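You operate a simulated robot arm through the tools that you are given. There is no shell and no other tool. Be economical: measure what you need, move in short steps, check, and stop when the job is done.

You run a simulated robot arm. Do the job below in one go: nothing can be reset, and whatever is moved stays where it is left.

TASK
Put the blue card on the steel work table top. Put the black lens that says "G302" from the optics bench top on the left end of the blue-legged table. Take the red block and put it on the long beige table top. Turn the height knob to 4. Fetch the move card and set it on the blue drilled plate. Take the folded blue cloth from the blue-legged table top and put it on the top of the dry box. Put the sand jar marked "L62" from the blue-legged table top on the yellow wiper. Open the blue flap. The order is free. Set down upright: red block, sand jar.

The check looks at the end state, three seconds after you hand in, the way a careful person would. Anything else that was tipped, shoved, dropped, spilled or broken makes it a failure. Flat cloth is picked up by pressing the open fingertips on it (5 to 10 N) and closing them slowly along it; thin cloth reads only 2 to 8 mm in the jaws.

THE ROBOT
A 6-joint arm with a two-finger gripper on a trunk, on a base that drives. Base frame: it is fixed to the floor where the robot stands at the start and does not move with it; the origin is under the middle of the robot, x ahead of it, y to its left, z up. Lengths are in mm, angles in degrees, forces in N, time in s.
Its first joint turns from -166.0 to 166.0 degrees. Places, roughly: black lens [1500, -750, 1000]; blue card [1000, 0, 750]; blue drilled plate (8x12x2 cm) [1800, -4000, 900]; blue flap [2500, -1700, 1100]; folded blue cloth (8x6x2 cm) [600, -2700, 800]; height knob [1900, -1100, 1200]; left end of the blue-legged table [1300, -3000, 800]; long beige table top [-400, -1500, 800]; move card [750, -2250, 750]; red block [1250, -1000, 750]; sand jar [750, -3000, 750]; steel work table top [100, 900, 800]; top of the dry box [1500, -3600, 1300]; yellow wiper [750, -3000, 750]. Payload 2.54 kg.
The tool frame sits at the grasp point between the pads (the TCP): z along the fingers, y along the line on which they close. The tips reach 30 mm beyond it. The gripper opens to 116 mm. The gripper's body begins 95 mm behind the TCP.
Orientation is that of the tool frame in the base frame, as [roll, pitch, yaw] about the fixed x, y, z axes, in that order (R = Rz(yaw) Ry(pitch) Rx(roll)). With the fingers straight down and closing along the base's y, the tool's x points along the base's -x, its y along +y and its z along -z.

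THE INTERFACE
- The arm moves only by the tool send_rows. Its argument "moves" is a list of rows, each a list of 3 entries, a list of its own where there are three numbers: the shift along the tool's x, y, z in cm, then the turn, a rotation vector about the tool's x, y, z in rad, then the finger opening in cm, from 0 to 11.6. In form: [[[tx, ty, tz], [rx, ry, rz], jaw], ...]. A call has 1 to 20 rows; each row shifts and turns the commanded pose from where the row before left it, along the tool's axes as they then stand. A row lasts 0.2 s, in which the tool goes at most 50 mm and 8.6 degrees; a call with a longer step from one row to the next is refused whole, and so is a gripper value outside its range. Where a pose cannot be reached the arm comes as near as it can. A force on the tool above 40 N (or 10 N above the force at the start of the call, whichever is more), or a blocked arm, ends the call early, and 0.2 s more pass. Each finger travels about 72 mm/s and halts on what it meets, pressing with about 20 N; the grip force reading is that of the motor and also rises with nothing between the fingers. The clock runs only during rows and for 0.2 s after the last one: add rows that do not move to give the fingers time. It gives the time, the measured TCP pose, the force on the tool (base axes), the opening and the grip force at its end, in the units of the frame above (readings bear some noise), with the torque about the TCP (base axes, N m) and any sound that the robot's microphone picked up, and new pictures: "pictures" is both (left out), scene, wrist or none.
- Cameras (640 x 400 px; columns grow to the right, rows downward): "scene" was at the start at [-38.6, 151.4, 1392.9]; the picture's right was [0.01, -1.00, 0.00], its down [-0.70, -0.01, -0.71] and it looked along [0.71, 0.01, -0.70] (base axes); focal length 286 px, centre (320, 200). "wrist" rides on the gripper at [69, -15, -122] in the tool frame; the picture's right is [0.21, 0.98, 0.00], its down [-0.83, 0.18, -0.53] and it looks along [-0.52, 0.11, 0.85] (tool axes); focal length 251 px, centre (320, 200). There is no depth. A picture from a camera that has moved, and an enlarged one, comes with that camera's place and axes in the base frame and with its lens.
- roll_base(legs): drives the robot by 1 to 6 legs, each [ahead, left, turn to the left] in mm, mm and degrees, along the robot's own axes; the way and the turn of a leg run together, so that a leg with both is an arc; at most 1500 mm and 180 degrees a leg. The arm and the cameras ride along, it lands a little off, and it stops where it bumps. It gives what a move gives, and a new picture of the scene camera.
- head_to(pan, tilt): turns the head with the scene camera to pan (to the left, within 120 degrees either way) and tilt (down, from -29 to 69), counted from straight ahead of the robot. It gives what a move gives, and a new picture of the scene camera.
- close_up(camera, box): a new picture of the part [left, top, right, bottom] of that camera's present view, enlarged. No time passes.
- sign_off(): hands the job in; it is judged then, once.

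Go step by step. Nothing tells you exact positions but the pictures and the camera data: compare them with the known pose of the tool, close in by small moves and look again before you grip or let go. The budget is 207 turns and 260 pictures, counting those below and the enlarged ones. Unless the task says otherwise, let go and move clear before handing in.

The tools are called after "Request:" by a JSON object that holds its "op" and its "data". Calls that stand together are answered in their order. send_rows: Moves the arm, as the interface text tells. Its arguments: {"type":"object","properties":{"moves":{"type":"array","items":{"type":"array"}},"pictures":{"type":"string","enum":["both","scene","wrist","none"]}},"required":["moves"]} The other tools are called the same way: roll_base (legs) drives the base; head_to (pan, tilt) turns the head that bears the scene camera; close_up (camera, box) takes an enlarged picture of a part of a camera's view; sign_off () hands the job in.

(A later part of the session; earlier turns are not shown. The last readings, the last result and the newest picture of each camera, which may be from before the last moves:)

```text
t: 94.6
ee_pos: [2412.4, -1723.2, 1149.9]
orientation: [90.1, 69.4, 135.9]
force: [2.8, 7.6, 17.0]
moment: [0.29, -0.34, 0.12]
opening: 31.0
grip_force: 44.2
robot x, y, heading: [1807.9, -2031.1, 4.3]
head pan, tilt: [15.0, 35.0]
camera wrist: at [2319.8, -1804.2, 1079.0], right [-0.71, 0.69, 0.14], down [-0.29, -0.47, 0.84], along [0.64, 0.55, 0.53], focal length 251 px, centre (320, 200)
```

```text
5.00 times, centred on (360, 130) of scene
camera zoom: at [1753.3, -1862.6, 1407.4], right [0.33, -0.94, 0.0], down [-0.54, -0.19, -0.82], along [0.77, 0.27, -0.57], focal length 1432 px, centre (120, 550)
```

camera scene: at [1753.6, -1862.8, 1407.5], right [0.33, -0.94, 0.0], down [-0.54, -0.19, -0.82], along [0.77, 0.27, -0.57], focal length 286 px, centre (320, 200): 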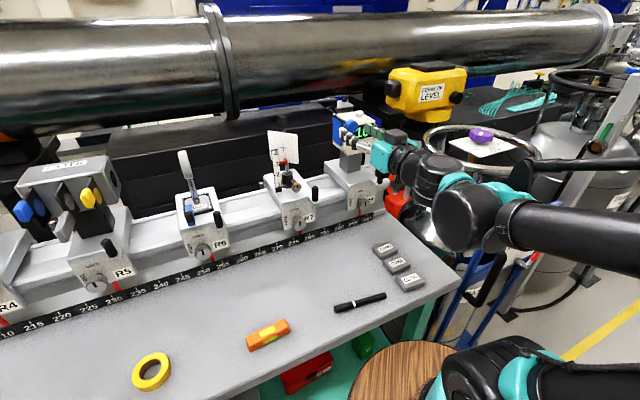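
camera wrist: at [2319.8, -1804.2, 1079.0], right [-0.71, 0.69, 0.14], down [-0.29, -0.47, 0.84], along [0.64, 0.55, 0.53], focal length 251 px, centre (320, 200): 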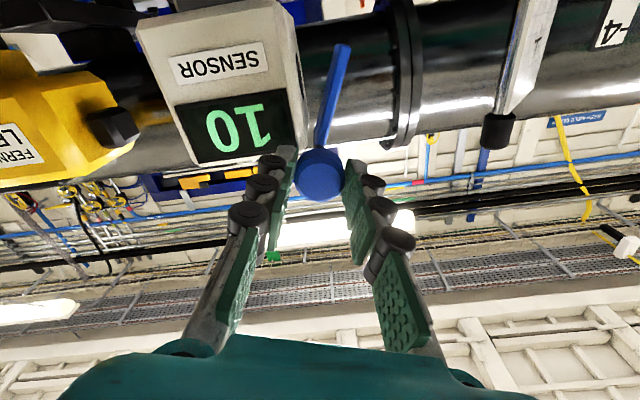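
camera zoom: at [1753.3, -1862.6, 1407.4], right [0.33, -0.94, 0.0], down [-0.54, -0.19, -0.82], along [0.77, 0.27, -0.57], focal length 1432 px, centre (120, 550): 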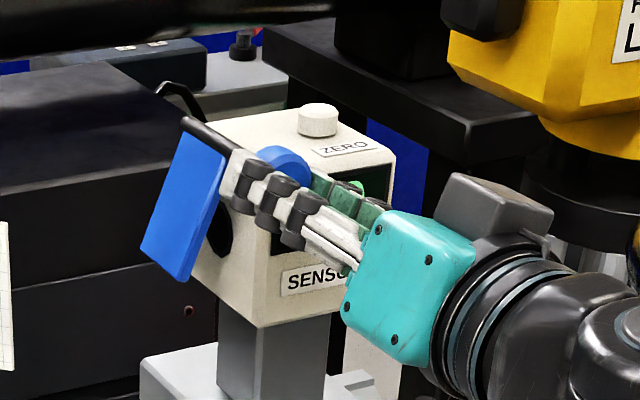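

The flap swings with the knob. Continue turning.

Request:
{"op": "send_rows", "data": {"moves": [[[0, 0, 0], [0, 0, 0.12], 2.0], [[0, 0, 0], [0, 0, 0.12], 2.0], [[0, 0, 0], [0, 0, 0.12], 2.0], [[0, 0, 0], [0, 0, 0.12], 2.0], [[0, 0, 0], [0, 0, 0.12], 2.0], [[0, 0, 0], [0, 0, 0.12], 2.0], [[0, 0, 0], [0, 0, 0.12], 2.0], [[0, 0, 0], [0, 0, 0.12], 2.0]], "pictures": "both"}}

Request:
{"op": "close_up", "data": {"camera": "scene", "box": [320, 90, 400, 170]}}

```text
t: 95.9
ee_pos: [2410.9, -1724.6, 1149.0]
orientation: [90.0, 32.3, 136.0]
force: [-5.3, 0.5, 12.1]
moment: [0.1, -0.2, 0.44]
opening: 31.1
grip_force: 44.5
robot x, y, heading: [1803.8, -2032.8, 4.6]
head pan, tilt: [15.0, 35.0]
stopped in row 6: the force on the tool passed its limit at 41 N (the readings are from after the stop); the commanded pose is now the measured one
camera scene: at [1752.9, -1862.9, 1407.5], right [0.33, -0.94, 0.0], down [-0.54, -0.19, -0.82], along [0.77, 0.27, -0.57], focal length 286 px, centre (320, 200)
camera wrist: at [2290.7, -1776.1, 1100.0], right [-0.5, 0.49, 0.71], down [0.06, -0.8, 0.59], along [0.86, 0.34, 0.37], focal length 251 px, centre (320, 200)
```

scene: 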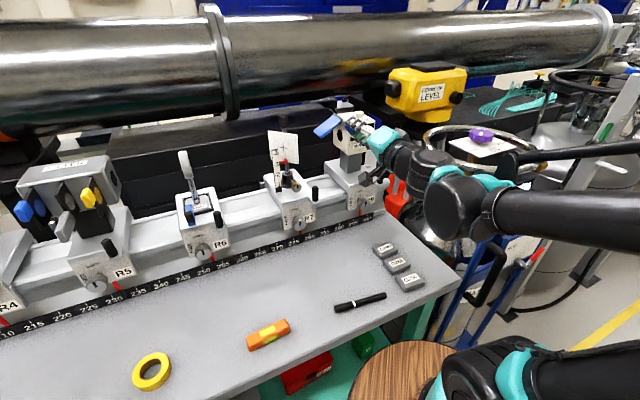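
wrist: 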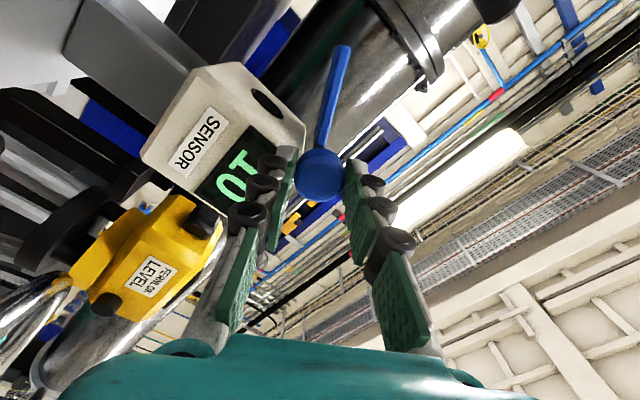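

```text
5.00 times, centred on (360, 130) of scene
camera zoom: at [1752.9, -1862.9, 1407.5], right [0.33, -0.94, 0.0], down [-0.54, -0.19, -0.82], along [0.77, 0.27, -0.57], focal length 1432 px, centre (120, 550)
```

zoom: 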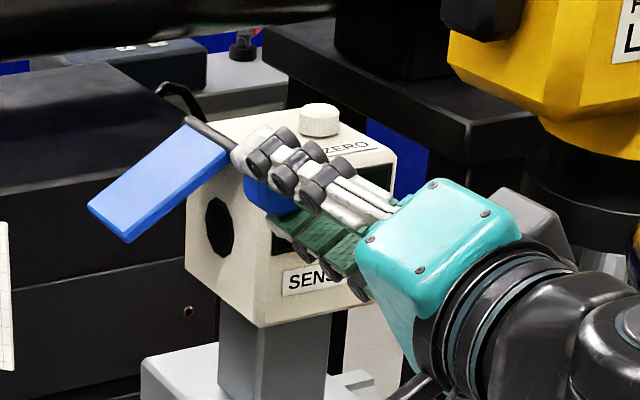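

Request:
{"op": "send_rows", "data": {"moves": [[[0, 0, 0], [0, 0, 0.1], 2.0], [[0, 0, 0], [0, 0, 0.1], 2.0], [[0, 0, 0], [0, 0, 0.1], 2.0], [[0, 0, 0], [0, 0, 0.1], 2.0], [[0, 0, 0], [0, 0, 0.1], 2.0], [[0, 0, 0], [0, 0, 0.1], 2.0]], "pictures": "none"}}

Request:
{"op": "close_up", "data": {"camera": "scene", "box": [320, 90, 400, 170]}}

```text
t: 97.0
ee_pos: [2412.3, -1723.1, 1151.3]
orientation: [90.0, 6.3, 135.8]
force: [-10.6, -3.8, 18.1]
moment: [0.32, -0.39, 0.37]
opening: 30.8
grip_force: 45.5
robot x, y, heading: [1801.9, -2033.7, 4.3]
head pan, tilt: [15.0, 35.0]
stopped in row 5: the force on the tool passed its limit at 41 N (the readings are from after the stop); the commanded pose is now the measured one
```

```text
5.00 times, centred on (360, 130) of scene
camera zoom: at [1752.5, -1863.2, 1407.5], right [0.33, -0.94, 0.0], down [-0.54, -0.19, -0.82], along [0.77, 0.27, -0.57], focal length 1432 px, centre (120, 550)
```

zoom: 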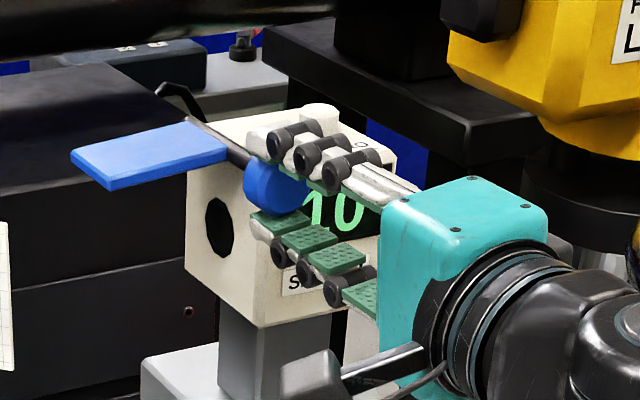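

Request:
{"op": "send_rows", "data": {"moves": [[[0, 0.15, 0], [0, 0, 0.1], 2.0], [[0, 0, 0], [0, 0, 0.1], 2.0], [[0, 0, 0], [0, 0, 0.1], 2.0], [[0, 0, 0], [0, 0, 0.1], 2.0], [[0, 0, 0], [0, 0, 0.1], 2.0]], "pictures": "none"}}

Request:
{"op": "close_up", "data": {"camera": "scene", "box": [320, 90, 400, 170]}}

```text
t: 98.2
ee_pos: [2413.0, -1722.4, 1151.7]
orientation: [90.1, -22.5, 135.8]
force: [-1.5, -3.4, 0.9]
moment: [-0.23, -0.27, 0.0]
opening: 29.9
grip_force: 45.2
robot x, y, heading: [1803.7, -2031.5, 4.6]
head pan, tilt: [15.0, 35.0]
```

```text
5.00 times, centred on (360, 130) of scene
camera zoom: at [1753.6, -1862.8, 1407.5], right [0.33, -0.94, 0.0], down [-0.54, -0.19, -0.82], along [0.77, 0.27, -0.57], focal length 1432 px, centre (120, 550)
```

zoom: 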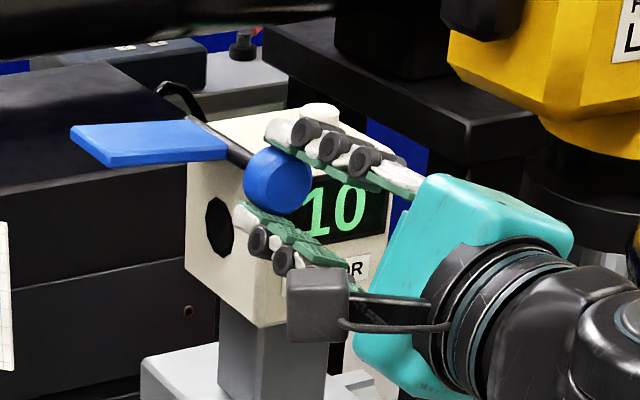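

The flap is just past horizontal and slips there, apparently at its stop. I release and see whether it stays.

Request:
{"op": "send_rows", "data": {"moves": [[[0, 0, 0], [0, 0, 0], 4], [[0, 0, 0], [0, 0, 0], 6], [[0, 0, -3], [0, 0, 0], 6], [[0, 0, -4], [0, 0, 0], 6], [[0, 0, -4], [0, 0, 0], 6], [[0, 0, 0], [0, 0, 0], 6]], "pictures": "none"}}

Request:
{"op": "close_up", "data": {"camera": "scene", "box": [310, 80, 420, 180]}}

```text
t: 99.7
ee_pos: [2335.9, -1801.6, 1151.5]
orientation: [90.0, -22.3, 135.9]
force: [0.0, -1.0, -0.4]
moment: [0.01, -0.02, -0.02]
opening: 60.1
grip_force: 0.1
robot x, y, heading: [1800.3, -2030.2, 4.5]
head pan, tilt: [15.0, 35.0]
```

```text
4.00 times, centred on (365, 130) of scene
camera zoom: at [1753.6, -1862.6, 1407.5], right [0.33, -0.94, 0.0], down [-0.54, -0.19, -0.82], along [0.77, 0.27, -0.57], focal length 1145 px, centre (140, 480)
```

zoom: 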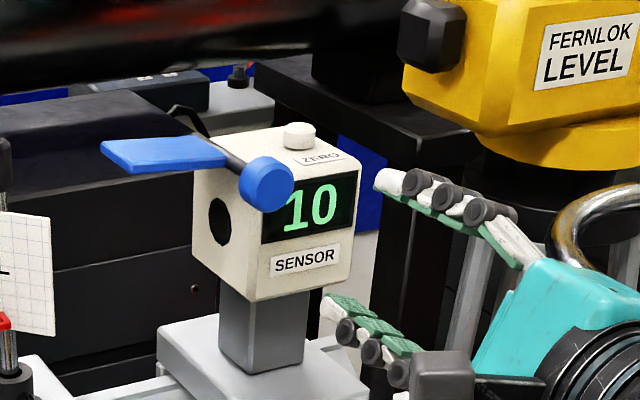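

The flap stays open. I rotate the tool back and return it to pointing down.

Request:
{"op": "send_rows", "data": {"moves": [[[0, 0, 0], [0, 0, -0.14], 6], [[0, 0, 0], [0, 0, -0.14], 6], [[0, 0, 0], [0, 0, -0.14], 6], [[0, 0, 0], [0, 0, -0.14], 6], [[0, 0, 0], [0, 0, -0.14], 6], [[0, 0, 0], [0, 0, -0.14], 6], [[0, 0, 0], [0, 0, -0.14], 6], [[0, 0, 0], [0, 0, -0.14], 6], [[0, 0, 0], [0, 0, -0.14], 6], [[0, 0, 0], [0, 0, -0.14], 6], [[0, 0, 0], [0, 0, -0.14], 6], [[0, 0, 0], [0, 0, -0.14], 6], [[0, 0, 0], [0, 0, -0.14], 6], [[0, 0, 0], [0, 0, -0.135], 6], [[-4, 0, 0], [0, 0, 0], 6], [[-4, 0, 0], [0, 0, 0], 6]], "pictures": "none"}}

Request:
{"op": "send_rows", "data": {"moves": [[[0, 0, 0], [0, 0.143, 0], 6], [[0, 0, 0], [0, 0.143, 0], 6], [[0, 0, 0], [0, 0.143, 0], 6], [[0, 0, 0], [0, 0.143, 0], 6], [[0, 0, 0], [0, 0.143, 0], 6], [[0, 0, 0], [0, 0.143, 0], 6], [[0, 0, 0], [0, 0.143, 0], 6], [[0, 0, 0], [0, 0.143, 0], 6], [[0, 0, 0], [0, 0.143, 0], 6], [[0, 0, 0], [0, 0.143, 0], 6], [[0, 0, 0], [0, 0.141, 0], 6]], "pictures": "scene"}}

```text
t: 103.0
ee_pos: [2336.8, -1803.6, 1231.3]
orientation: [99.1, 89.8, 145.0]
force: [-0.2, -0.2, -0.2]
moment: [-0.01, 0.01, 0.01]
opening: 60.0
grip_force: 0.0
robot x, y, heading: [1800.4, -2033.8, 4.5]
head pan, tilt: [15.0, 35.0]
```

```text
t: 105.5
ee_pos: [2335.2, -1803.4, 1232.4]
orientation: [179.7, -0.2, -134.2]
force: [-0.9, -0.5, 1.0]
moment: [0.03, -0.08, -0.01]
opening: 60.2
grip_force: 0.2
robot x, y, heading: [1801.3, -2033.5, 4.1]
head pan, tilt: [15.0, 35.0]
camera scene: at [1753.4, -1862.9, 1407.5], right [0.33, -0.94, 0.0], down [-0.54, -0.19, -0.82], along [0.77, 0.27, -0.57], focal length 286 px, centre (320, 200)
```

scene: 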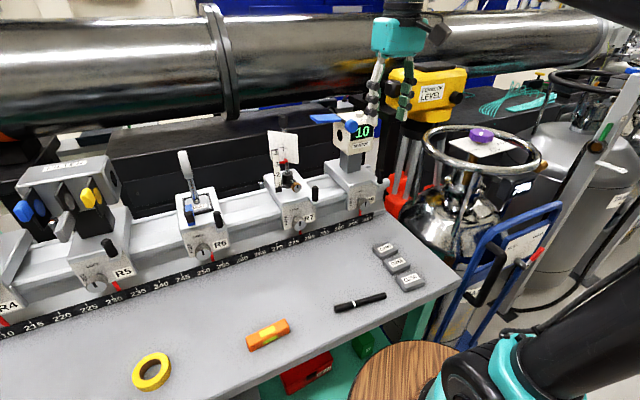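

Flap done. Now back along the aisle to the red block and lens rack.

Request:
{"op": "send_rows", "data": {"moves": [[[3.5, 1.5, 0], [0, 0, 0], 8], [[3.5, 1.5, 0], [0, 0, 0], 8], [[3.5, 1.5, 0], [0, 0, 0], 8], [[3.5, 1.5, 0], [0, 0, 0], 8]], "pictures": "none"}}

Request:
{"op": "roll_base", "data": {"legs": [[-725, 843, 0]]}}

Request:
{"op": "head_to", "data": {"pan": 20, "tilt": 50}}

```text
t: 106.5
ee_pos: [2196.5, -1860.6, 1230.6]
orientation: [179.7, 0.1, -134.2]
force: [0.8, 1.0, -0.6]
moment: [-0.02, 0.0, 0.02]
opening: 80.0
grip_force: 0.1
robot x, y, heading: [1803.9, -2032.9, 4.3]
head pan, tilt: [15.0, 35.0]
```

```text
t: 112.1
ee_pos: [1408.6, -1074.5, 1230.2]
orientation: [179.7, 0.0, -134.1]
force: [-0.5, -0.3, -0.3]
moment: [-0.01, 0.01, -0.04]
opening: 79.9
grip_force: 0.1
robot x, y, heading: [1013.3, -1245.8, 4.3]
head pan, tilt: [15.0, 35.0]
camera scene: at [966.9, -1076.5, 1407.5], right [0.33, -0.94, 0.0], down [-0.54, -0.19, -0.82], along [0.77, 0.27, -0.57], focal length 286 px, centre (320, 200)
```

scene: 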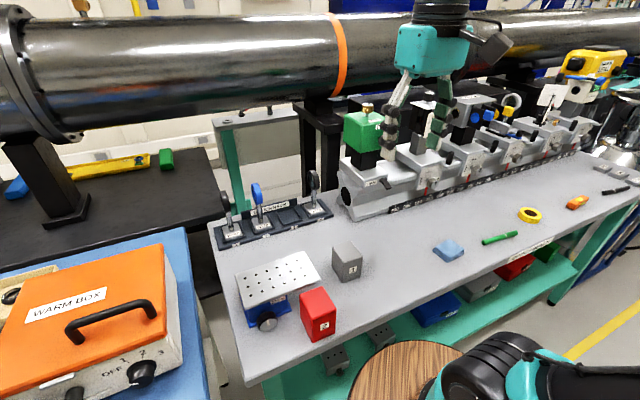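

```text
t: 112.9
ee_pos: [1410.2, -1074.4, 1231.4]
orientation: [179.8, 0.1, -134.2]
force: [-0.7, 0.2, 0.9]
moment: [-0.01, 0.02, 0.01]
opening: 80.1
grip_force: 0.1
robot x, y, heading: [1014.8, -1241.4, 4.7]
head pan, tilt: [20.0, 50.0]
camera scene: at [954.0, -1074.0, 1385.8], right [0.41, -0.91, 0.0], down [-0.7, -0.32, -0.64], along [0.59, 0.27, -0.77], focal length 286 px, centre (320, 200)
```

scene: 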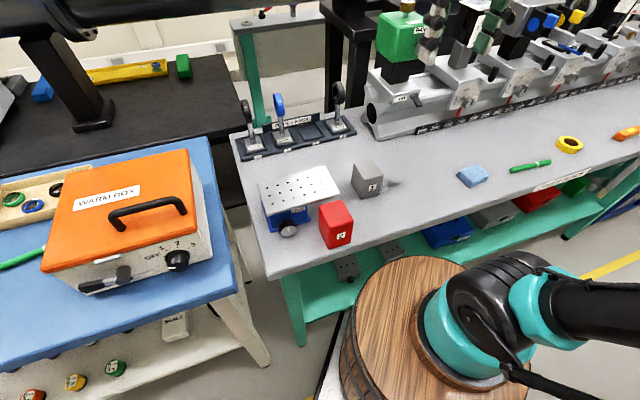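

Request:
{"op": "send_rows", "data": {"moves": [[[-0.31, 2.62, 3], [0, 0, 0], 10], [[-0.31, 2.62, 3], [0, 0, 0], 10], [[-0.31, 2.62, 3], [0, 0, 0], 10], [[-0.31, 2.62, 3], [0, 0, 0], 10], [[-0.31, 2.62, 3], [0, 0, 0], 10], [[-0.31, 2.62, 3], [0, 0, 0], 10]], "pictures": "wrist"}}

```text
t: 114.3
ee_pos: [1308.6, -950.1, 1052.0]
orientation: [179.7, 0.0, -134.1]
force: [-0.9, -0.5, 0.6]
moment: [0.01, -0.01, -0.03]
opening: 100.0
grip_force: 0.1
robot x, y, heading: [1015.0, -1247.8, 4.4]
head pan, tilt: [20.0, 50.0]
camera wrist: at [1272.1, -1011.4, 1173.0], right [-0.85, 0.53, 0.01], down [0.45, 0.72, 0.53], along [0.28, 0.46, -0.84], focal length 251 px, centre (320, 200)
```

wrist: 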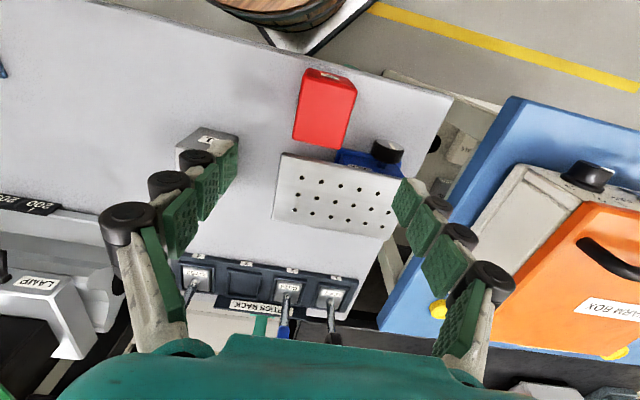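

The red block is about 55×63 mm under the tool and aligned with the jaws. I descend partway.

Request:
{"op": "send_rows", "data": {"moves": [[[0.25, 0.4, 3], [0, 0, 0], 9], [[0, 0, 4], [0, 0, 0], 8.4], [[0, 0, 4], [0, 0, 0], 8.4], [[0, 0, 2], [0, 0, 0], 8.4]], "pictures": "both"}}

```text
t: 115.3
ee_pos: [1304.4, -949.1, 921.3]
orientation: [179.8, 0.0, -134.1]
force: [0.0, -0.2, -0.1]
moment: [-0.05, 0.01, 0.0]
opening: 84.1
grip_force: 0.1
robot x, y, heading: [1018.3, -1244.5, 4.6]
head pan, tilt: [20.0, 50.0]
camera scene: at [954.0, -1074.0, 1385.7], right [0.41, -0.91, 0.0], down [-0.7, -0.32, -0.64], along [0.59, 0.27, -0.77], focal length 286 px, centre (320, 200)
camera wrist: at [1266.8, -1009.6, 1043.8], right [-0.85, 0.53, 0.01], down [0.45, 0.72, 0.53], along [0.28, 0.46, -0.85], focal length 251 px, centre (320, 200)
```

scene: 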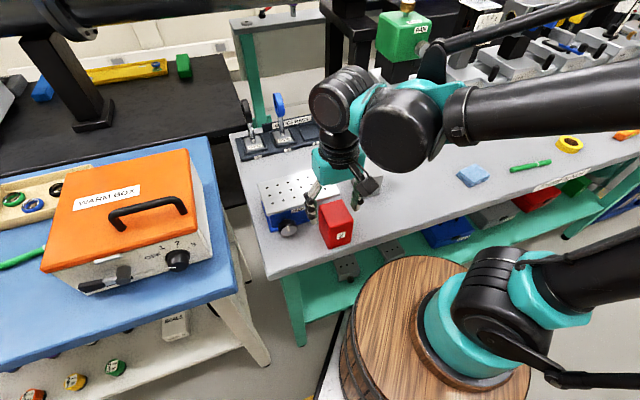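
wrist: 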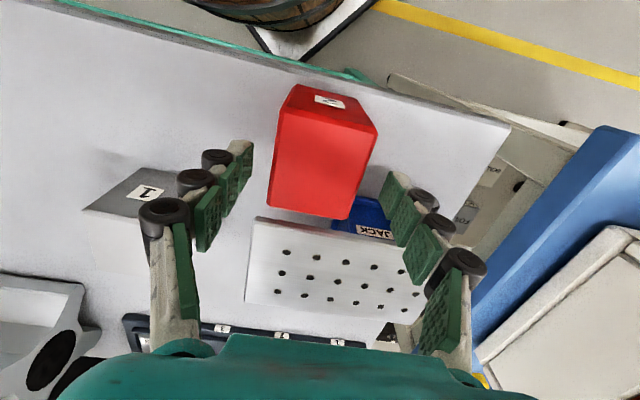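

Request:
{"op": "send_rows", "data": {"moves": [[[0, 0, 1.8], [0, 0, 0], 8.4], [[0, 0, 1.6], [0, 0, 0], 8.4], [[0, 0, 0], [0, 0, 0], 8.4]], "pictures": "wrist"}}

```text
t: 116.1
ee_pos: [1302.3, -949.6, 888.1]
orientation: [179.8, 0.0, -134.1]
force: [-0.3, -0.4, -0.9]
moment: [0.03, -0.05, -0.02]
opening: 83.8
grip_force: 0.1
robot x, y, heading: [1014.9, -1246.2, 4.4]
head pan, tilt: [20.0, 50.0]
camera wrist: at [1266.7, -1009.7, 1009.6], right [-0.85, 0.53, 0.01], down [0.45, 0.72, 0.53], along [0.28, 0.46, -0.85], focal length 251 px, centre (320, 200)
```

wrist: 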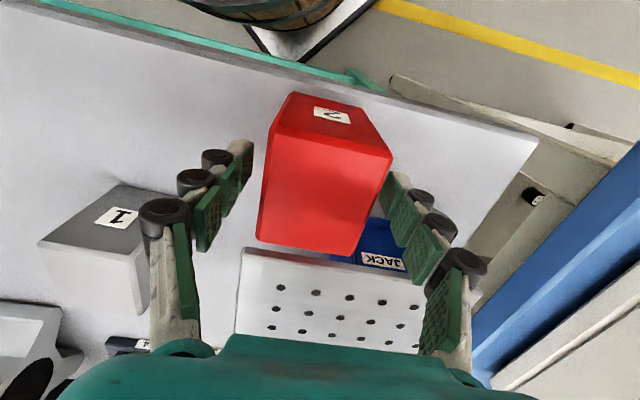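

Request:
{"op": "send_rows", "data": {"moves": [[[0, 0, 0.4], [0, 0, 0], 7.4], [[0, 0, 0], [0, 0, 0], 6.6], [[0, 0, 0], [0, 0, 0], 6.0], [[0, 0, 0], [0, 0, 0], 5.4], [[0, 0, 0], [0, 0, 0], 4.8], [[0, 0, 0], [0, 0, 0], 4.4]], "pictures": "wrist"}}

```text
t: 117.5
ee_pos: [1302.4, -949.0, 883.5]
orientation: [179.7, 0.0, -134.1]
force: [1.0, -1.3, 1.8]
moment: [-0.02, -0.02, -0.03]
opening: 55.6
grip_force: 19.8
robot x, y, heading: [1015.2, -1246.2, 4.3]
head pan, tilt: [20.0, 50.0]
camera wrist: at [1266.5, -1010.0, 1005.8], right [-0.85, 0.53, 0.01], down [0.45, 0.72, 0.53], along [0.28, 0.46, -0.85], focal length 251 px, centre (320, 200)
```

wrist: 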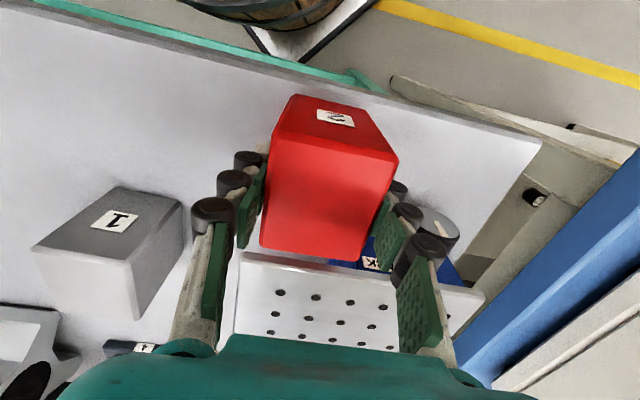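

Gripped at 55.6 mm. Lift and look.

Request:
{"op": "send_rows", "data": {"moves": [[[0, 0, -1], [0, 0, 0], 4.4], [[0, 0, -3], [0, 0, 0], 4.4], [[0, 0, -4.5], [0, 0, 0], 4.4], [[0, 0, -4.5], [0, 0, 0], 4.4], [[0, 0, -4.5], [0, 0, 0], 4.4], [[0, 0, -4.5], [0, 0, 0], 4.4], [[0, 0, -4], [0, 0, 0], 4.4]], "pictures": "both"}}

```text
t: 119.1
ee_pos: [1304.5, -949.3, 1144.4]
orientation: [179.7, 0.0, -134.1]
force: [-0.5, -0.1, -3.1]
moment: [-0.01, -0.01, 0.01]
opening: 55.4
grip_force: 19.9
robot x, y, heading: [1015.0, -1245.4, 4.8]
head pan, tilt: [20.0, 50.0]
camera scene: at [954.1, -1074.0, 1385.7], right [0.41, -0.91, 0.0], down [-0.7, -0.32, -0.64], along [0.59, 0.27, -0.77], focal length 286 px, centre (320, 200)
camera wrist: at [1268.1, -1010.6, 1266.6], right [-0.85, 0.53, 0.01], down [0.45, 0.72, 0.53], along [0.28, 0.46, -0.85], focal length 251 px, centre (320, 200)
```

scene: 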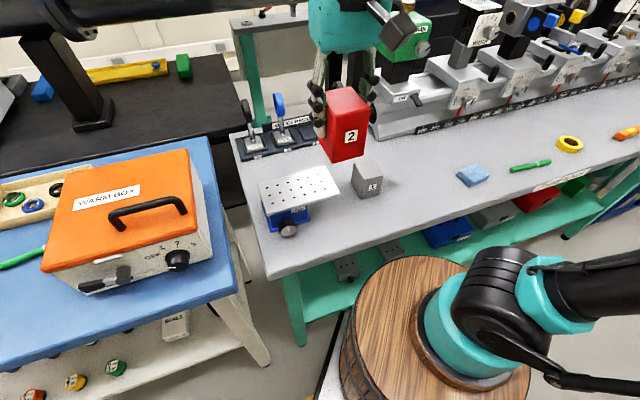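
wrist: 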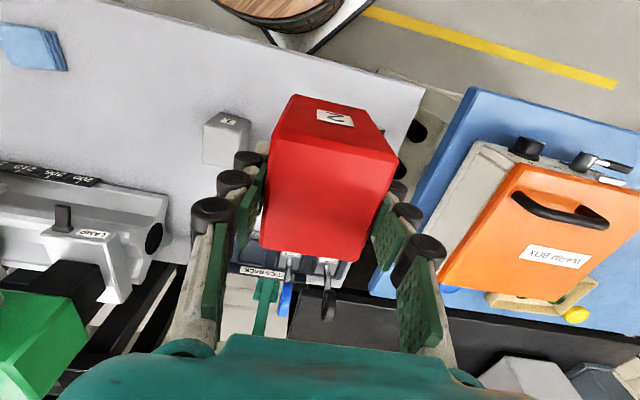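

Block is held firmly. I turn the base right and drive toward the beige table.

Request:
{"op": "roll_base", "data": {"legs": [[0, 0, -130], [74, -883, 0]]}}

Request:
{"op": "head_to", "data": {"pan": 10, "tilt": 40}}

```text
t: 123.3
ee_pos: [1252.1, -1559.9, 1143.7]
orientation: [179.7, 0.0, 133.5]
force: [-0.4, 0.3, -3.3]
moment: [0.01, 0.02, 0.04]
opening: 55.4
grip_force: 19.6
robot x, y, heading: [966.4, -1257.3, -88.3]
head pan, tilt: [20.0, 50.0]
stopped in leg 1: the robot was blocked; the commanded pose is now the measured one
camera scene: at [1140.8, -1203.2, 1385.7], right [-0.93, -0.37, 0.0], down [-0.29, 0.71, -0.64], along [0.24, -0.6, -0.77], focal length 286 px, centre (320, 200)
```

scene: 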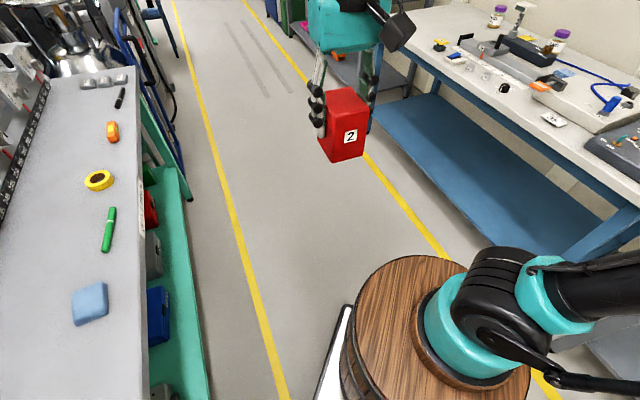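

```text
t: 124.0
ee_pos: [1250.5, -1558.6, 1143.7]
orientation: [179.6, 0.0, 133.5]
force: [0.9, 0.3, -3.4]
moment: [-0.03, 0.01, -0.01]
opening: 55.4
grip_force: 19.3
robot x, y, heading: [965.3, -1257.0, -88.0]
head pan, tilt: [10.0, 40.0]
camera scene: at [1129.7, -1215.0, 1399.9], right [-0.98, -0.21, 0.0], down [-0.13, 0.63, -0.77], along [0.16, -0.75, -0.64], focal length 286 px, centre (320, 200)
```

scene: 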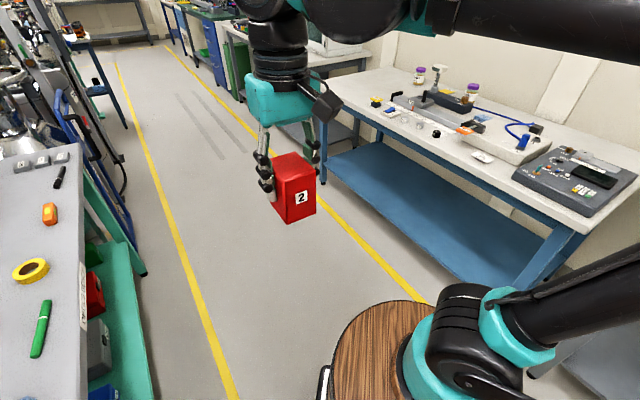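

The base bumped something while turning. I move away into the aisle first, then check the bench.

Request:
{"op": "roll_base", "data": {"legs": [[150, -160, 0]]}}

Request:
{"op": "head_to", "data": {"pan": 110, "tilt": 45}}

```text
t: 125.7
ee_pos: [1097.1, -1715.3, 1144.2]
orientation: [179.6, -0.1, 133.4]
force: [0.2, 0.3, -3.3]
moment: [-0.01, 0.01, -0.01]
opening: 55.3
grip_force: 20.2
robot x, y, heading: [814.6, -1415.3, -87.9]
head pan, tilt: [10.0, 40.0]
camera scene: at [976.5, -1371.4, 1399.9], right [-0.98, -0.21, 0.0], down [-0.13, 0.63, -0.77], along [0.16, -0.75, -0.64], focal length 286 px, centre (320, 200)
```

scene: 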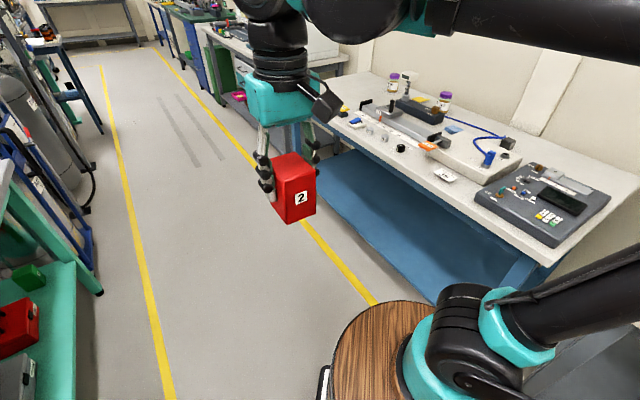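

```text
t: 127.4
ee_pos: [1097.3, -1716.8, 1144.9]
orientation: [179.7, -0.1, 133.4]
force: [-0.3, -0.3, -3.8]
moment: [-0.05, 0.01, -0.03]
opening: 55.7
grip_force: 20.0
robot x, y, heading: [816.0, -1414.0, -88.1]
head pan, tilt: [110.0, 45.0]
camera scene: at [1034.4, -1257.9, 1392.7], right [0.37, -0.93, 0.0], down [-0.66, -0.26, -0.71], along [0.66, 0.26, -0.71], focal length 286 px, centre (320, 200)
```

scene: 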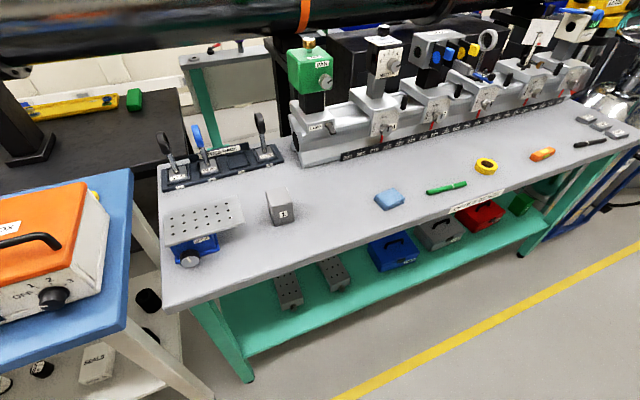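

Nothing was disturbed. Continue turning and drive to the beige table.

Request:
{"op": "roll_base", "data": {"legs": [[0, 0, -38], [-155, -823, 0]]}}

Request:
{"op": "head_to", "data": {"pan": 0, "tilt": 35}}

```text
t: 133.7
ee_pos: [268.9, -1209.3, 1144.2]
orientation: [179.6, 0.0, 94.9]
force: [-0.4, 1.0, -3.0]
moment: [-0.03, -0.01, 0.04]
opening: 55.6
grip_force: 19.2
robot x, y, heading: [233.9, -793.1, -126.4]
head pan, tilt: [110.0, 45.0]
camera scene: at [504.4, -812.0, 1392.7], right [-0.29, -0.96, 0.0], down [-0.68, 0.2, -0.71], along [0.68, -0.2, -0.71], focal length 286 px, centre (320, 200)
```

scene: 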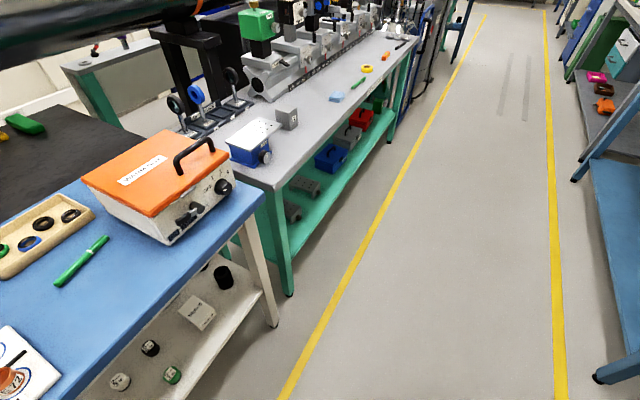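

```text
t: 135.6
ee_pos: [268.7, -1208.5, 1144.9]
orientation: [179.5, -0.1, 94.9]
force: [-0.4, -0.1, -2.7]
moment: [-0.03, -0.01, -0.02]
opening: 55.7
grip_force: 20.3
robot x, y, heading: [235.5, -793.1, -126.5]
head pan, tilt: [0.0, 35.0]
camera scene: at [374.0, -859.5, 1407.5], right [-0.8, 0.6, 0.0], down [0.34, 0.46, -0.82], along [-0.49, -0.66, -0.57], focal length 286 px, centre (320, 200)
```

scene: 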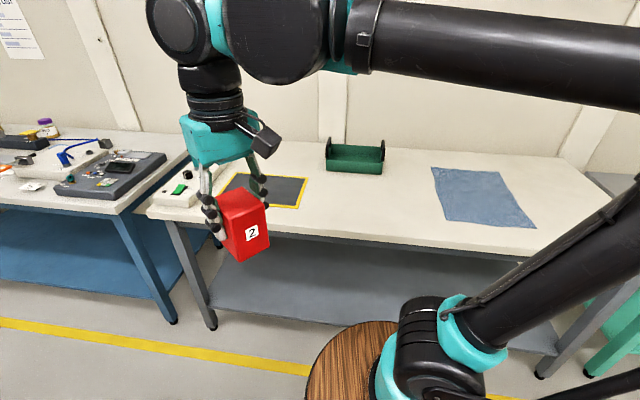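

The free spot between mat, tray and cloth is about (-181, -1410). Move above it.

Request:
{"op": "send_rows", "data": {"moves": [[[-1.47, -4.23, 0], [0, 0, 0], 4.4], [[-1.47, -4.23, 0], [0, 0, 0], 4.4], [[-1.47, -4.23, 0], [0, 0, 0], 4.4], [[-1.47, -4.23, 0], [0, 0, 0], 4.4], [[-1.47, -4.23, 0], [0, 0, 0], 4.4], [[-1.47, -4.23, 0], [0, 0, 0], 4.4], [[-1.47, -4.23, 0], [0, 0, 0], 4.4], [[-1.47, -4.23, 0], [0, 0, 0], 4.4], [[-1.47, -4.23, 0], [0, 0, 0], 4.4], [[-1.47, -4.23, 0], [0, 0, 0], 4.4], [[-1.47, -4.23, 0], [0, 0, 0], 4.4], [[0, 0, 4], [0, 0, 0], 4.4], [[0, 0, 4], [0, 0, 0], 4.4]], "pictures": "both"}}

```text
t: 138.4
ee_pos: [-181.1, -1409.9, 1059.0]
orientation: [179.6, 0.0, 94.9]
force: [-0.5, 0.2, -2.9]
moment: [-0.03, -0.01, -0.01]
opening: 55.4
grip_force: 19.4
robot x, y, heading: [238.5, -795.8, -126.6]
head pan, tilt: [0.0, 35.0]
camera scene: at [373.9, -859.4, 1407.5], right [-0.8, 0.6, 0.0], down [0.34, 0.46, -0.82], along [-0.49, -0.66, -0.57], focal length 286 px, centre (320, 200)
camera wrist: at [-203.2, -1342.5, 1181.3], right [0.95, 0.3, 0.01], down [0.25, -0.81, 0.53], along [0.16, -0.51, -0.85], focal length 251 px, centre (320, 200)
```

scene: 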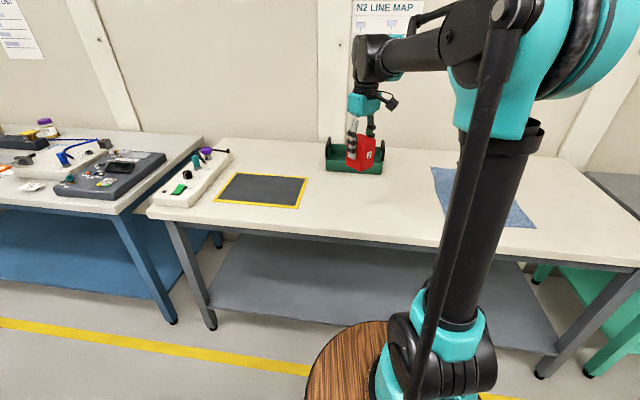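
wrist: 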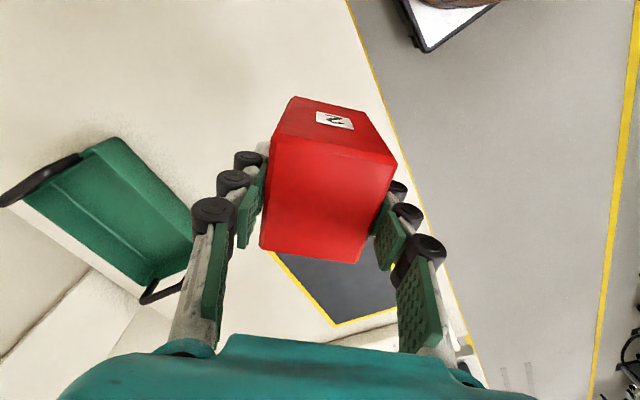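

Request:
{"op": "send_rows", "data": {"moves": [[[-2.6, -3.0, 0], [0, 0, 0], 4.4], [[0, 0, 4.3], [0, 0, 0], 4.4], [[0, 0, 4.3], [0, 0, 0], 4.4], [[0, 0, 3.3], [0, 0, 0], 4.4]], "pictures": "both"}}

```text
t: 139.4
ee_pos: [-207.8, -1438.0, 940.9]
orientation: [179.6, 0.0, 95.0]
force: [0.7, 0.2, -3.0]
moment: [0.0, -0.02, -0.01]
opening: 55.5
grip_force: 20.4
robot x, y, heading: [234.2, -796.9, -126.3]
head pan, tilt: [0.0, 35.0]
camera scene: at [374.0, -859.4, 1407.5], right [-0.8, 0.6, 0.0], down [0.34, 0.46, -0.82], along [-0.49, -0.66, -0.57], focal length 286 px, centre (320, 200)
camera wrist: at [-229.3, -1371.3, 1062.9], right [0.95, 0.3, 0.01], down [0.25, -0.81, 0.53], along [0.16, -0.51, -0.85], focal length 251 px, centre (320, 200)
```

scene: 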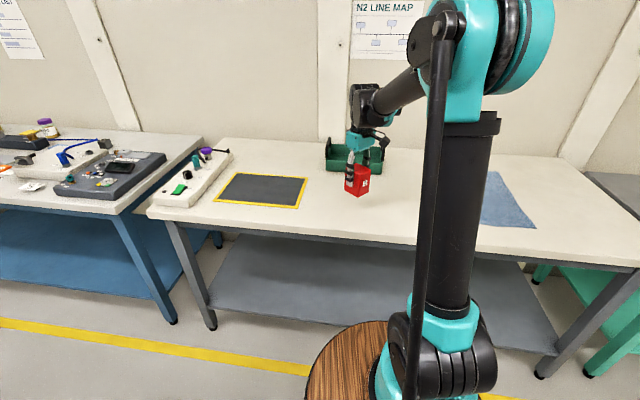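
wrist: 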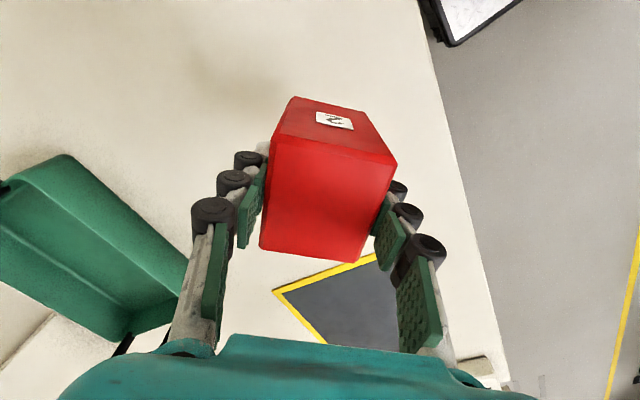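

Request:
{"op": "send_rows", "data": {"moves": [[[0, 0, 1], [0, 0, 0], 4.4], [[0, 0, 1], [0, 0, 0], 4.4], [[0, 0, 0.6], [0, 0, 0], 4.4], [[0, 0, 0.4], [0, 0, 0], 4.4], [[0, 0, 0.4], [0, 0, 0], 4.4], [[0, 0, 0.3], [0, 0, 0], 4.4], [[0, 0, 0.3], [0, 0, 0], 4.4], [[0, 0, 0.3], [0, 0, 0], 4.4]], "pictures": "scene"}}

Request:
{"op": "close_up", "data": {"camera": "scene", "box": [310, 120, 410, 220]}}

```text
t: 141.2
ee_pos: [-208.5, -1437.4, 898.2]
orientation: [179.6, -0.1, 94.9]
force: [-0.9, -0.7, -3.2]
moment: [-0.01, 0.0, 0.01]
opening: 55.5
grip_force: 20.1
robot x, y, heading: [235.0, -796.8, -126.4]
head pan, tilt: [0.0, 35.0]
camera scene: at [373.9, -859.5, 1407.5], right [-0.8, 0.6, 0.0], down [0.34, 0.46, -0.82], along [-0.49, -0.66, -0.57], focal length 286 px, centre (320, 200)
```

scene: 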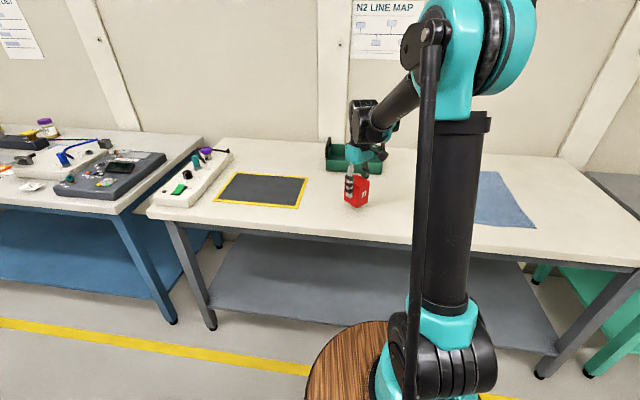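

```text
4.00 times, centred on (360, 170) of scene
camera zoom: at [373.9, -859.5, 1407.5], right [-0.8, 0.6, 0.0], down [0.34, 0.46, -0.82], along [-0.49, -0.66, -0.57], focal length 1145 px, centre (160, 320)
```

zoom: 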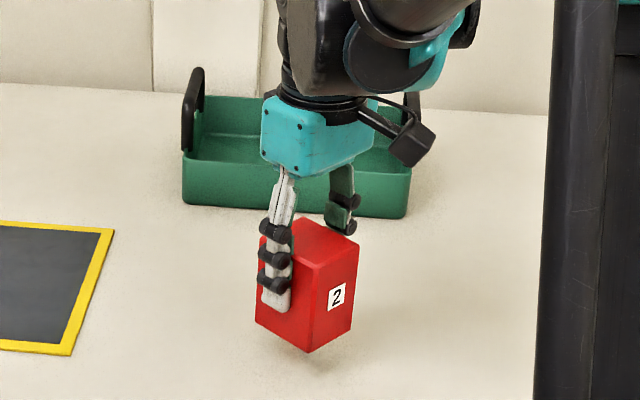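

Request:
{"op": "send_rows", "data": {"moves": [[[0, 0, 0.3], [0, 0, 0], 4.4], [[0, 0, 0.2], [0, 0, 0], 4.4], [[0, 0, 0.2], [0, 0, 0], 4.4], [[0, 0, 0.2], [0, 0, 0], 4.4], [[0, 0, 0.2], [0, 0, 0], 4.4]], "pictures": "none"}}

```text
t: 142.4
ee_pos: [-207.0, -1436.3, 887.9]
orientation: [179.5, -0.1, 95.0]
force: [0.0, -0.1, -2.7]
moment: [0.01, 0.02, -0.01]
opening: 55.3
grip_force: 20.3
robot x, y, heading: [233.3, -795.4, -126.7]
head pan, tilt: [0.0, 35.0]
```

Request:
{"op": "send_rows", "data": {"moves": [[[0, 0, 0.2], [0, 0, 0], 4.4], [[0, 0, 0.2], [0, 0, 0], 4.4], [[0, 0, 0.2], [0, 0, 0], 4.4], [[0, 0, 0.2], [0, 0, 0], 4.4]], "pictures": "none"}}

Request:
{"op": "close_up", "data": {"camera": "scene", "box": [310, 120, 410, 220]}}

```text
t: 143.4
ee_pos: [-206.7, -1438.4, 880.0]
orientation: [179.6, -0.1, 95.0]
force: [-0.1, -0.3, -3.6]
moment: [-0.01, -0.01, -0.01]
opening: 55.6
grip_force: 20.2
robot x, y, heading: [233.6, -796.2, -126.7]
head pan, tilt: [0.0, 35.0]
```

```text
4.00 times, centred on (360, 170) of scene
camera zoom: at [373.9, -859.5, 1407.5], right [-0.8, 0.6, 0.0], down [0.34, 0.46, -0.82], along [-0.49, -0.66, -0.57], focal length 1145 px, centre (160, 320)
```

zoom: 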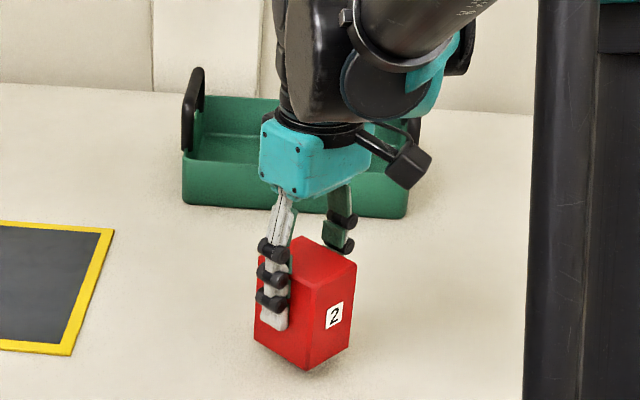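

Request:
{"op": "send_rows", "data": {"moves": [[[0, 0, 0.2], [0, 0, 0], 4.4], [[0, 0, 0.2], [0, 0, 0], 4.4], [[0, 0, 0.2], [0, 0, 0], 4.4], [[0, 0, 0.2], [0, 0, 0], 4.4], [[0, 0, 0.2], [0, 0, 0], 4.4], [[0, 0, 0.2], [0, 0, 0], 4.4]], "pictures": "none"}}

Request:
{"op": "close_up", "data": {"camera": "scene", "box": [310, 120, 410, 220]}}

```text
t: 144.8
ee_pos: [-206.0, -1439.0, 867.6]
orientation: [179.7, 0.0, 94.8]
force: [0.2, -0.2, -2.7]
moment: [0.01, 0.01, -0.04]
opening: 55.6
grip_force: 20.6
robot x, y, heading: [234.3, -796.5, -126.6]
head pan, tilt: [0.0, 35.0]
```

```text
4.00 times, centred on (360, 170) of scene
camera zoom: at [373.9, -859.5, 1407.5], right [-0.8, 0.6, 0.0], down [0.34, 0.46, -0.82], along [-0.49, -0.66, -0.57], focal length 1145 px, centre (160, 320)
```

zoom: 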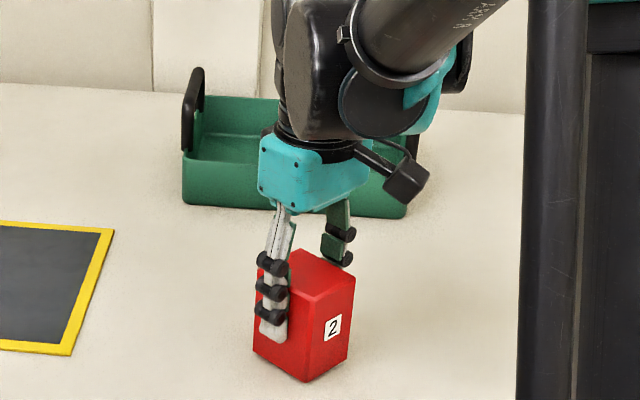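

Request:
{"op": "send_rows", "data": {"moves": [[[0, 0, 0.2], [0, 0, 0], 4.4], [[0, 0, 0.2], [0, 0, 0], 4.4], [[0, 0, 0.15], [0, 0, 0], 4.4], [[0, 0, 0.15], [0, 0, 0], 4.4]], "pictures": "none"}}

Request:
{"op": "close_up", "data": {"camera": "scene", "box": [310, 120, 410, 220]}}

```text
t: 145.8
ee_pos: [-206.7, -1438.1, 861.2]
orientation: [179.6, -0.1, 94.9]
force: [0.4, -1.4, 7.5]
moment: [0.08, -0.02, -0.01]
opening: 55.8
grip_force: 19.8
robot x, y, heading: [231.9, -795.5, -126.8]
head pan, tilt: [0.0, 35.0]
```

```text
4.00 times, centred on (360, 170) of scene
camera zoom: at [374.1, -859.3, 1407.5], right [-0.8, 0.6, 0.0], down [0.34, 0.46, -0.82], along [-0.49, -0.66, -0.57], focal length 1145 px, centre (160, 320)
```

zoom: 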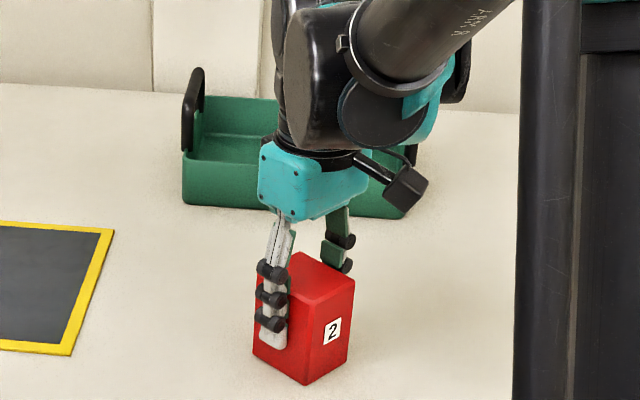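

Contact with the table. Release and lift straight up.

Request:
{"op": "send_rows", "data": {"moves": [[[0, 0, 0], [0, 0, 0], 5.8], [[0, 0, 0], [0, 0, 0], 7], [[0, 0, 0], [0, 0, 0], 8.2], [[0, 0, -3], [0, 0, 0], 8.2], [[0, 0, -4.5], [0, 0, 0], 8.2], [[0, 0, -4.5], [0, 0, 0], 8.2], [[0, 0, -4.5], [0, 0, 0], 8.2], [[0, 0, -4.5], [0, 0, 0], 8.2], [[0, 0, -4.5], [0, 0, 0], 8.2]], "pictures": "scene"}}

```text
t: 147.8
ee_pos: [-207.8, -1437.8, 1117.7]
orientation: [179.6, 0.0, 94.8]
force: [-0.9, -0.3, 0.0]
moment: [0.0, -0.03, -0.01]
opening: 82.1
grip_force: 0.0
robot x, y, heading: [239.3, -792.2, -126.5]
head pan, tilt: [0.0, 35.0]
camera scene: at [373.9, -859.5, 1407.5], right [-0.8, 0.6, 0.0], down [0.34, 0.46, -0.82], along [-0.49, -0.66, -0.57], focal length 286 px, centre (320, 200)
```

scene: 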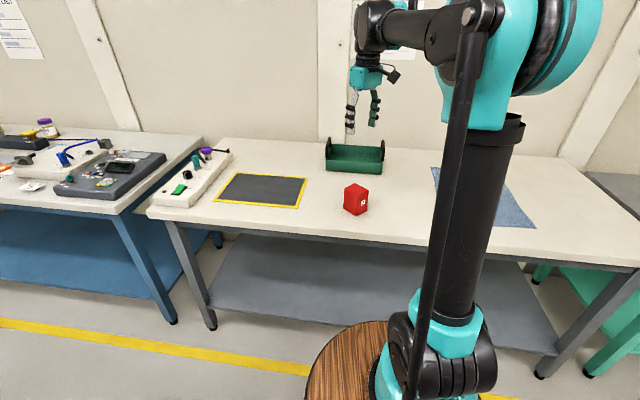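

Red block stands upright on the beige table. I retract and drive to the blue-legged table.

Request:
{"op": "send_rows", "data": {"moves": [[[3.4, 2.8, 0], [0, 0, 0], 8.2], [[3.4, 2.8, 0], [0, 0, 0], 8.2], [[3.4, 2.8, 0], [0, 0, 0], 8.2], [[3.4, 2.8, 0], [0, 0, 0], 8.2], [[3.4, 2.8, 0], [0, 0, 0], 8.2], [[3.4, 2.8, 0], [0, 0, 0], 8.2], [[3.4, 2.8, 0], [0, 0, 0], 8.2], [[3.4, 2.8, 0], [0, 0, 0], 8.2]], "pictures": "none"}}

Request:
{"op": "roll_base", "data": {"legs": [[170, 1137, 0]]}}

Request:
{"op": "head_to", "data": {"pan": 10, "tilt": 40}}

```text
t: 149.6
ee_pos: [-9.5, -1148.9, 1115.9]
orientation: [179.6, 0.0, 94.8]
force: [-0.5, -0.1, -1.6]
moment: [0.0, 0.02, 0.0]
opening: 82.2
grip_force: 0.0
robot x, y, heading: [233.6, -790.8, -126.6]
head pan, tilt: [0.0, 35.0]
```

```text
t: 155.4
ee_pos: [802.1, -1964.6, 1116.2]
orientation: [179.6, 0.0, 94.9]
force: [-0.9, 0.1, 0.7]
moment: [0.0, -0.01, 0.0]
opening: 82.1
grip_force: 0.1
robot x, y, heading: [1045.4, -1611.9, -127.0]
head pan, tilt: [0.0, 35.0]
camera scene: at [1184.3, -1675.8, 1407.5], right [-0.8, 0.6, 0.0], down [0.34, 0.46, -0.82], along [-0.49, -0.66, -0.57], focal length 286 px, centre (320, 200)
```

scene: 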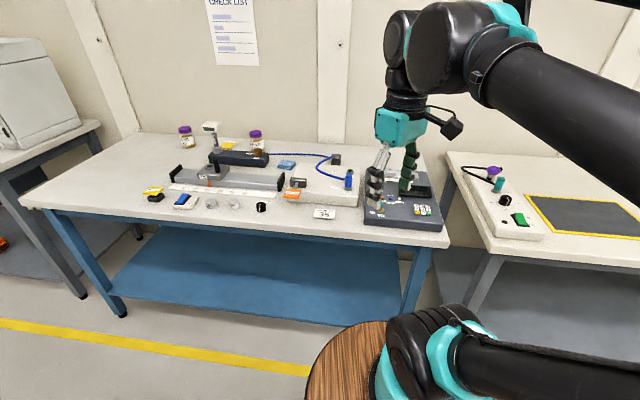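

```text
t: 156.2
ee_pos: [800.8, -1965.9, 1116.0]
orientation: [179.6, 0.0, 94.9]
force: [0.0, 0.2, 0.8]
moment: [-0.02, 0.01, 0.0]
opening: 82.1
grip_force: 0.1
robot x, y, heading: [1045.8, -1615.1, -126.5]
head pan, tilt: [10.0, 40.0]
camera scene: at [1198.7, -1681.1, 1399.9], right [-0.89, 0.45, 0.0], down [0.29, 0.57, -0.77], along [-0.34, -0.68, -0.64], focal length 286 px, centre (320, 200)
```

scene: 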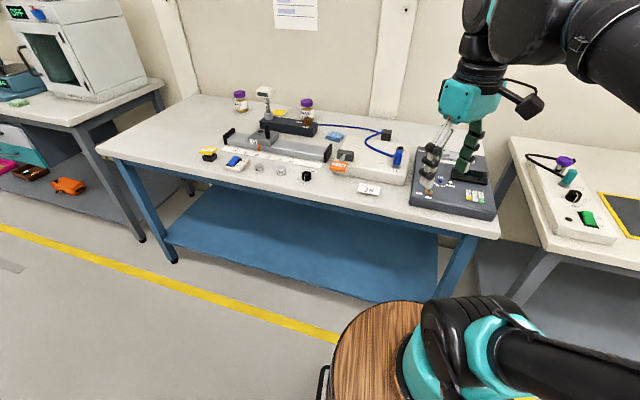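

Request:
{"op": "close_up", "data": {"camera": "scene", "box": [180, 75, 340, 185]}}

Request:
{"op": "close_up", "data": {"camera": "scene", "box": [300, 110, 500, 230]}}

Request:
{"op": "close_up", "data": {"camera": "scene", "box": [0, 0, 200, 130]}}

```text
3.64 times, centred on (260, 130) of scene
camera zoom: at [1198.7, -1681.1, 1399.9], right [-0.89, 0.45, 0.0], down [0.29, 0.57, -0.77], along [-0.34, -0.68, -0.64], focal length 1041 px, centre (538, 454)
```

zoom: 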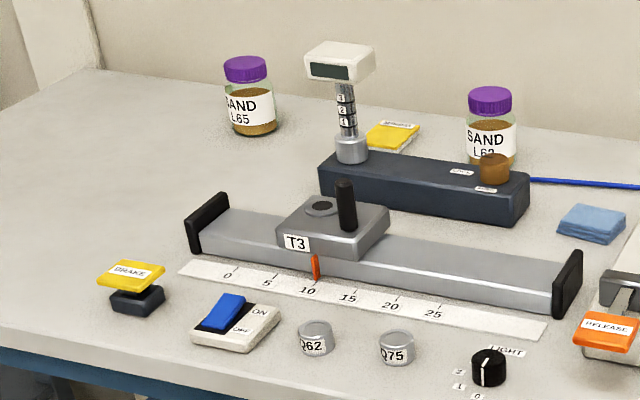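

```text
3.20 times, centred on (400, 170) of scene
camera zoom: at [1198.7, -1681.1, 1399.9], right [-0.89, 0.45, 0.0], down [0.29, 0.57, -0.77], along [-0.34, -0.68, -0.64], focal length 916 px, centre (64, 296)
```

zoom: 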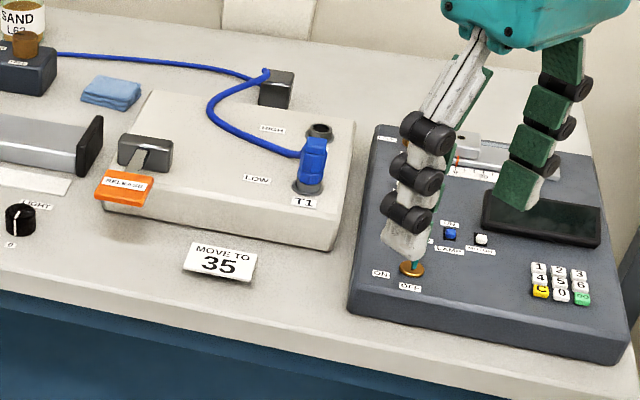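

```text
3.08 times, centred on (100, 65) of scene
camera zoom: at [1198.7, -1681.1, 1399.9], right [-0.89, 0.45, 0.0], down [0.29, 0.57, -0.77], along [-0.34, -0.68, -0.64], focal length 881 px, centre (997, 615)
```

zoom: 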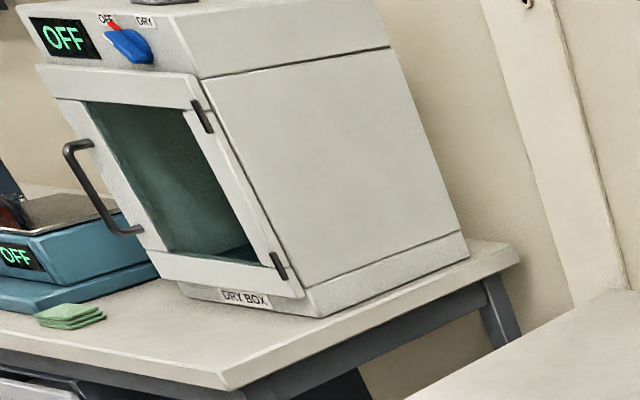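

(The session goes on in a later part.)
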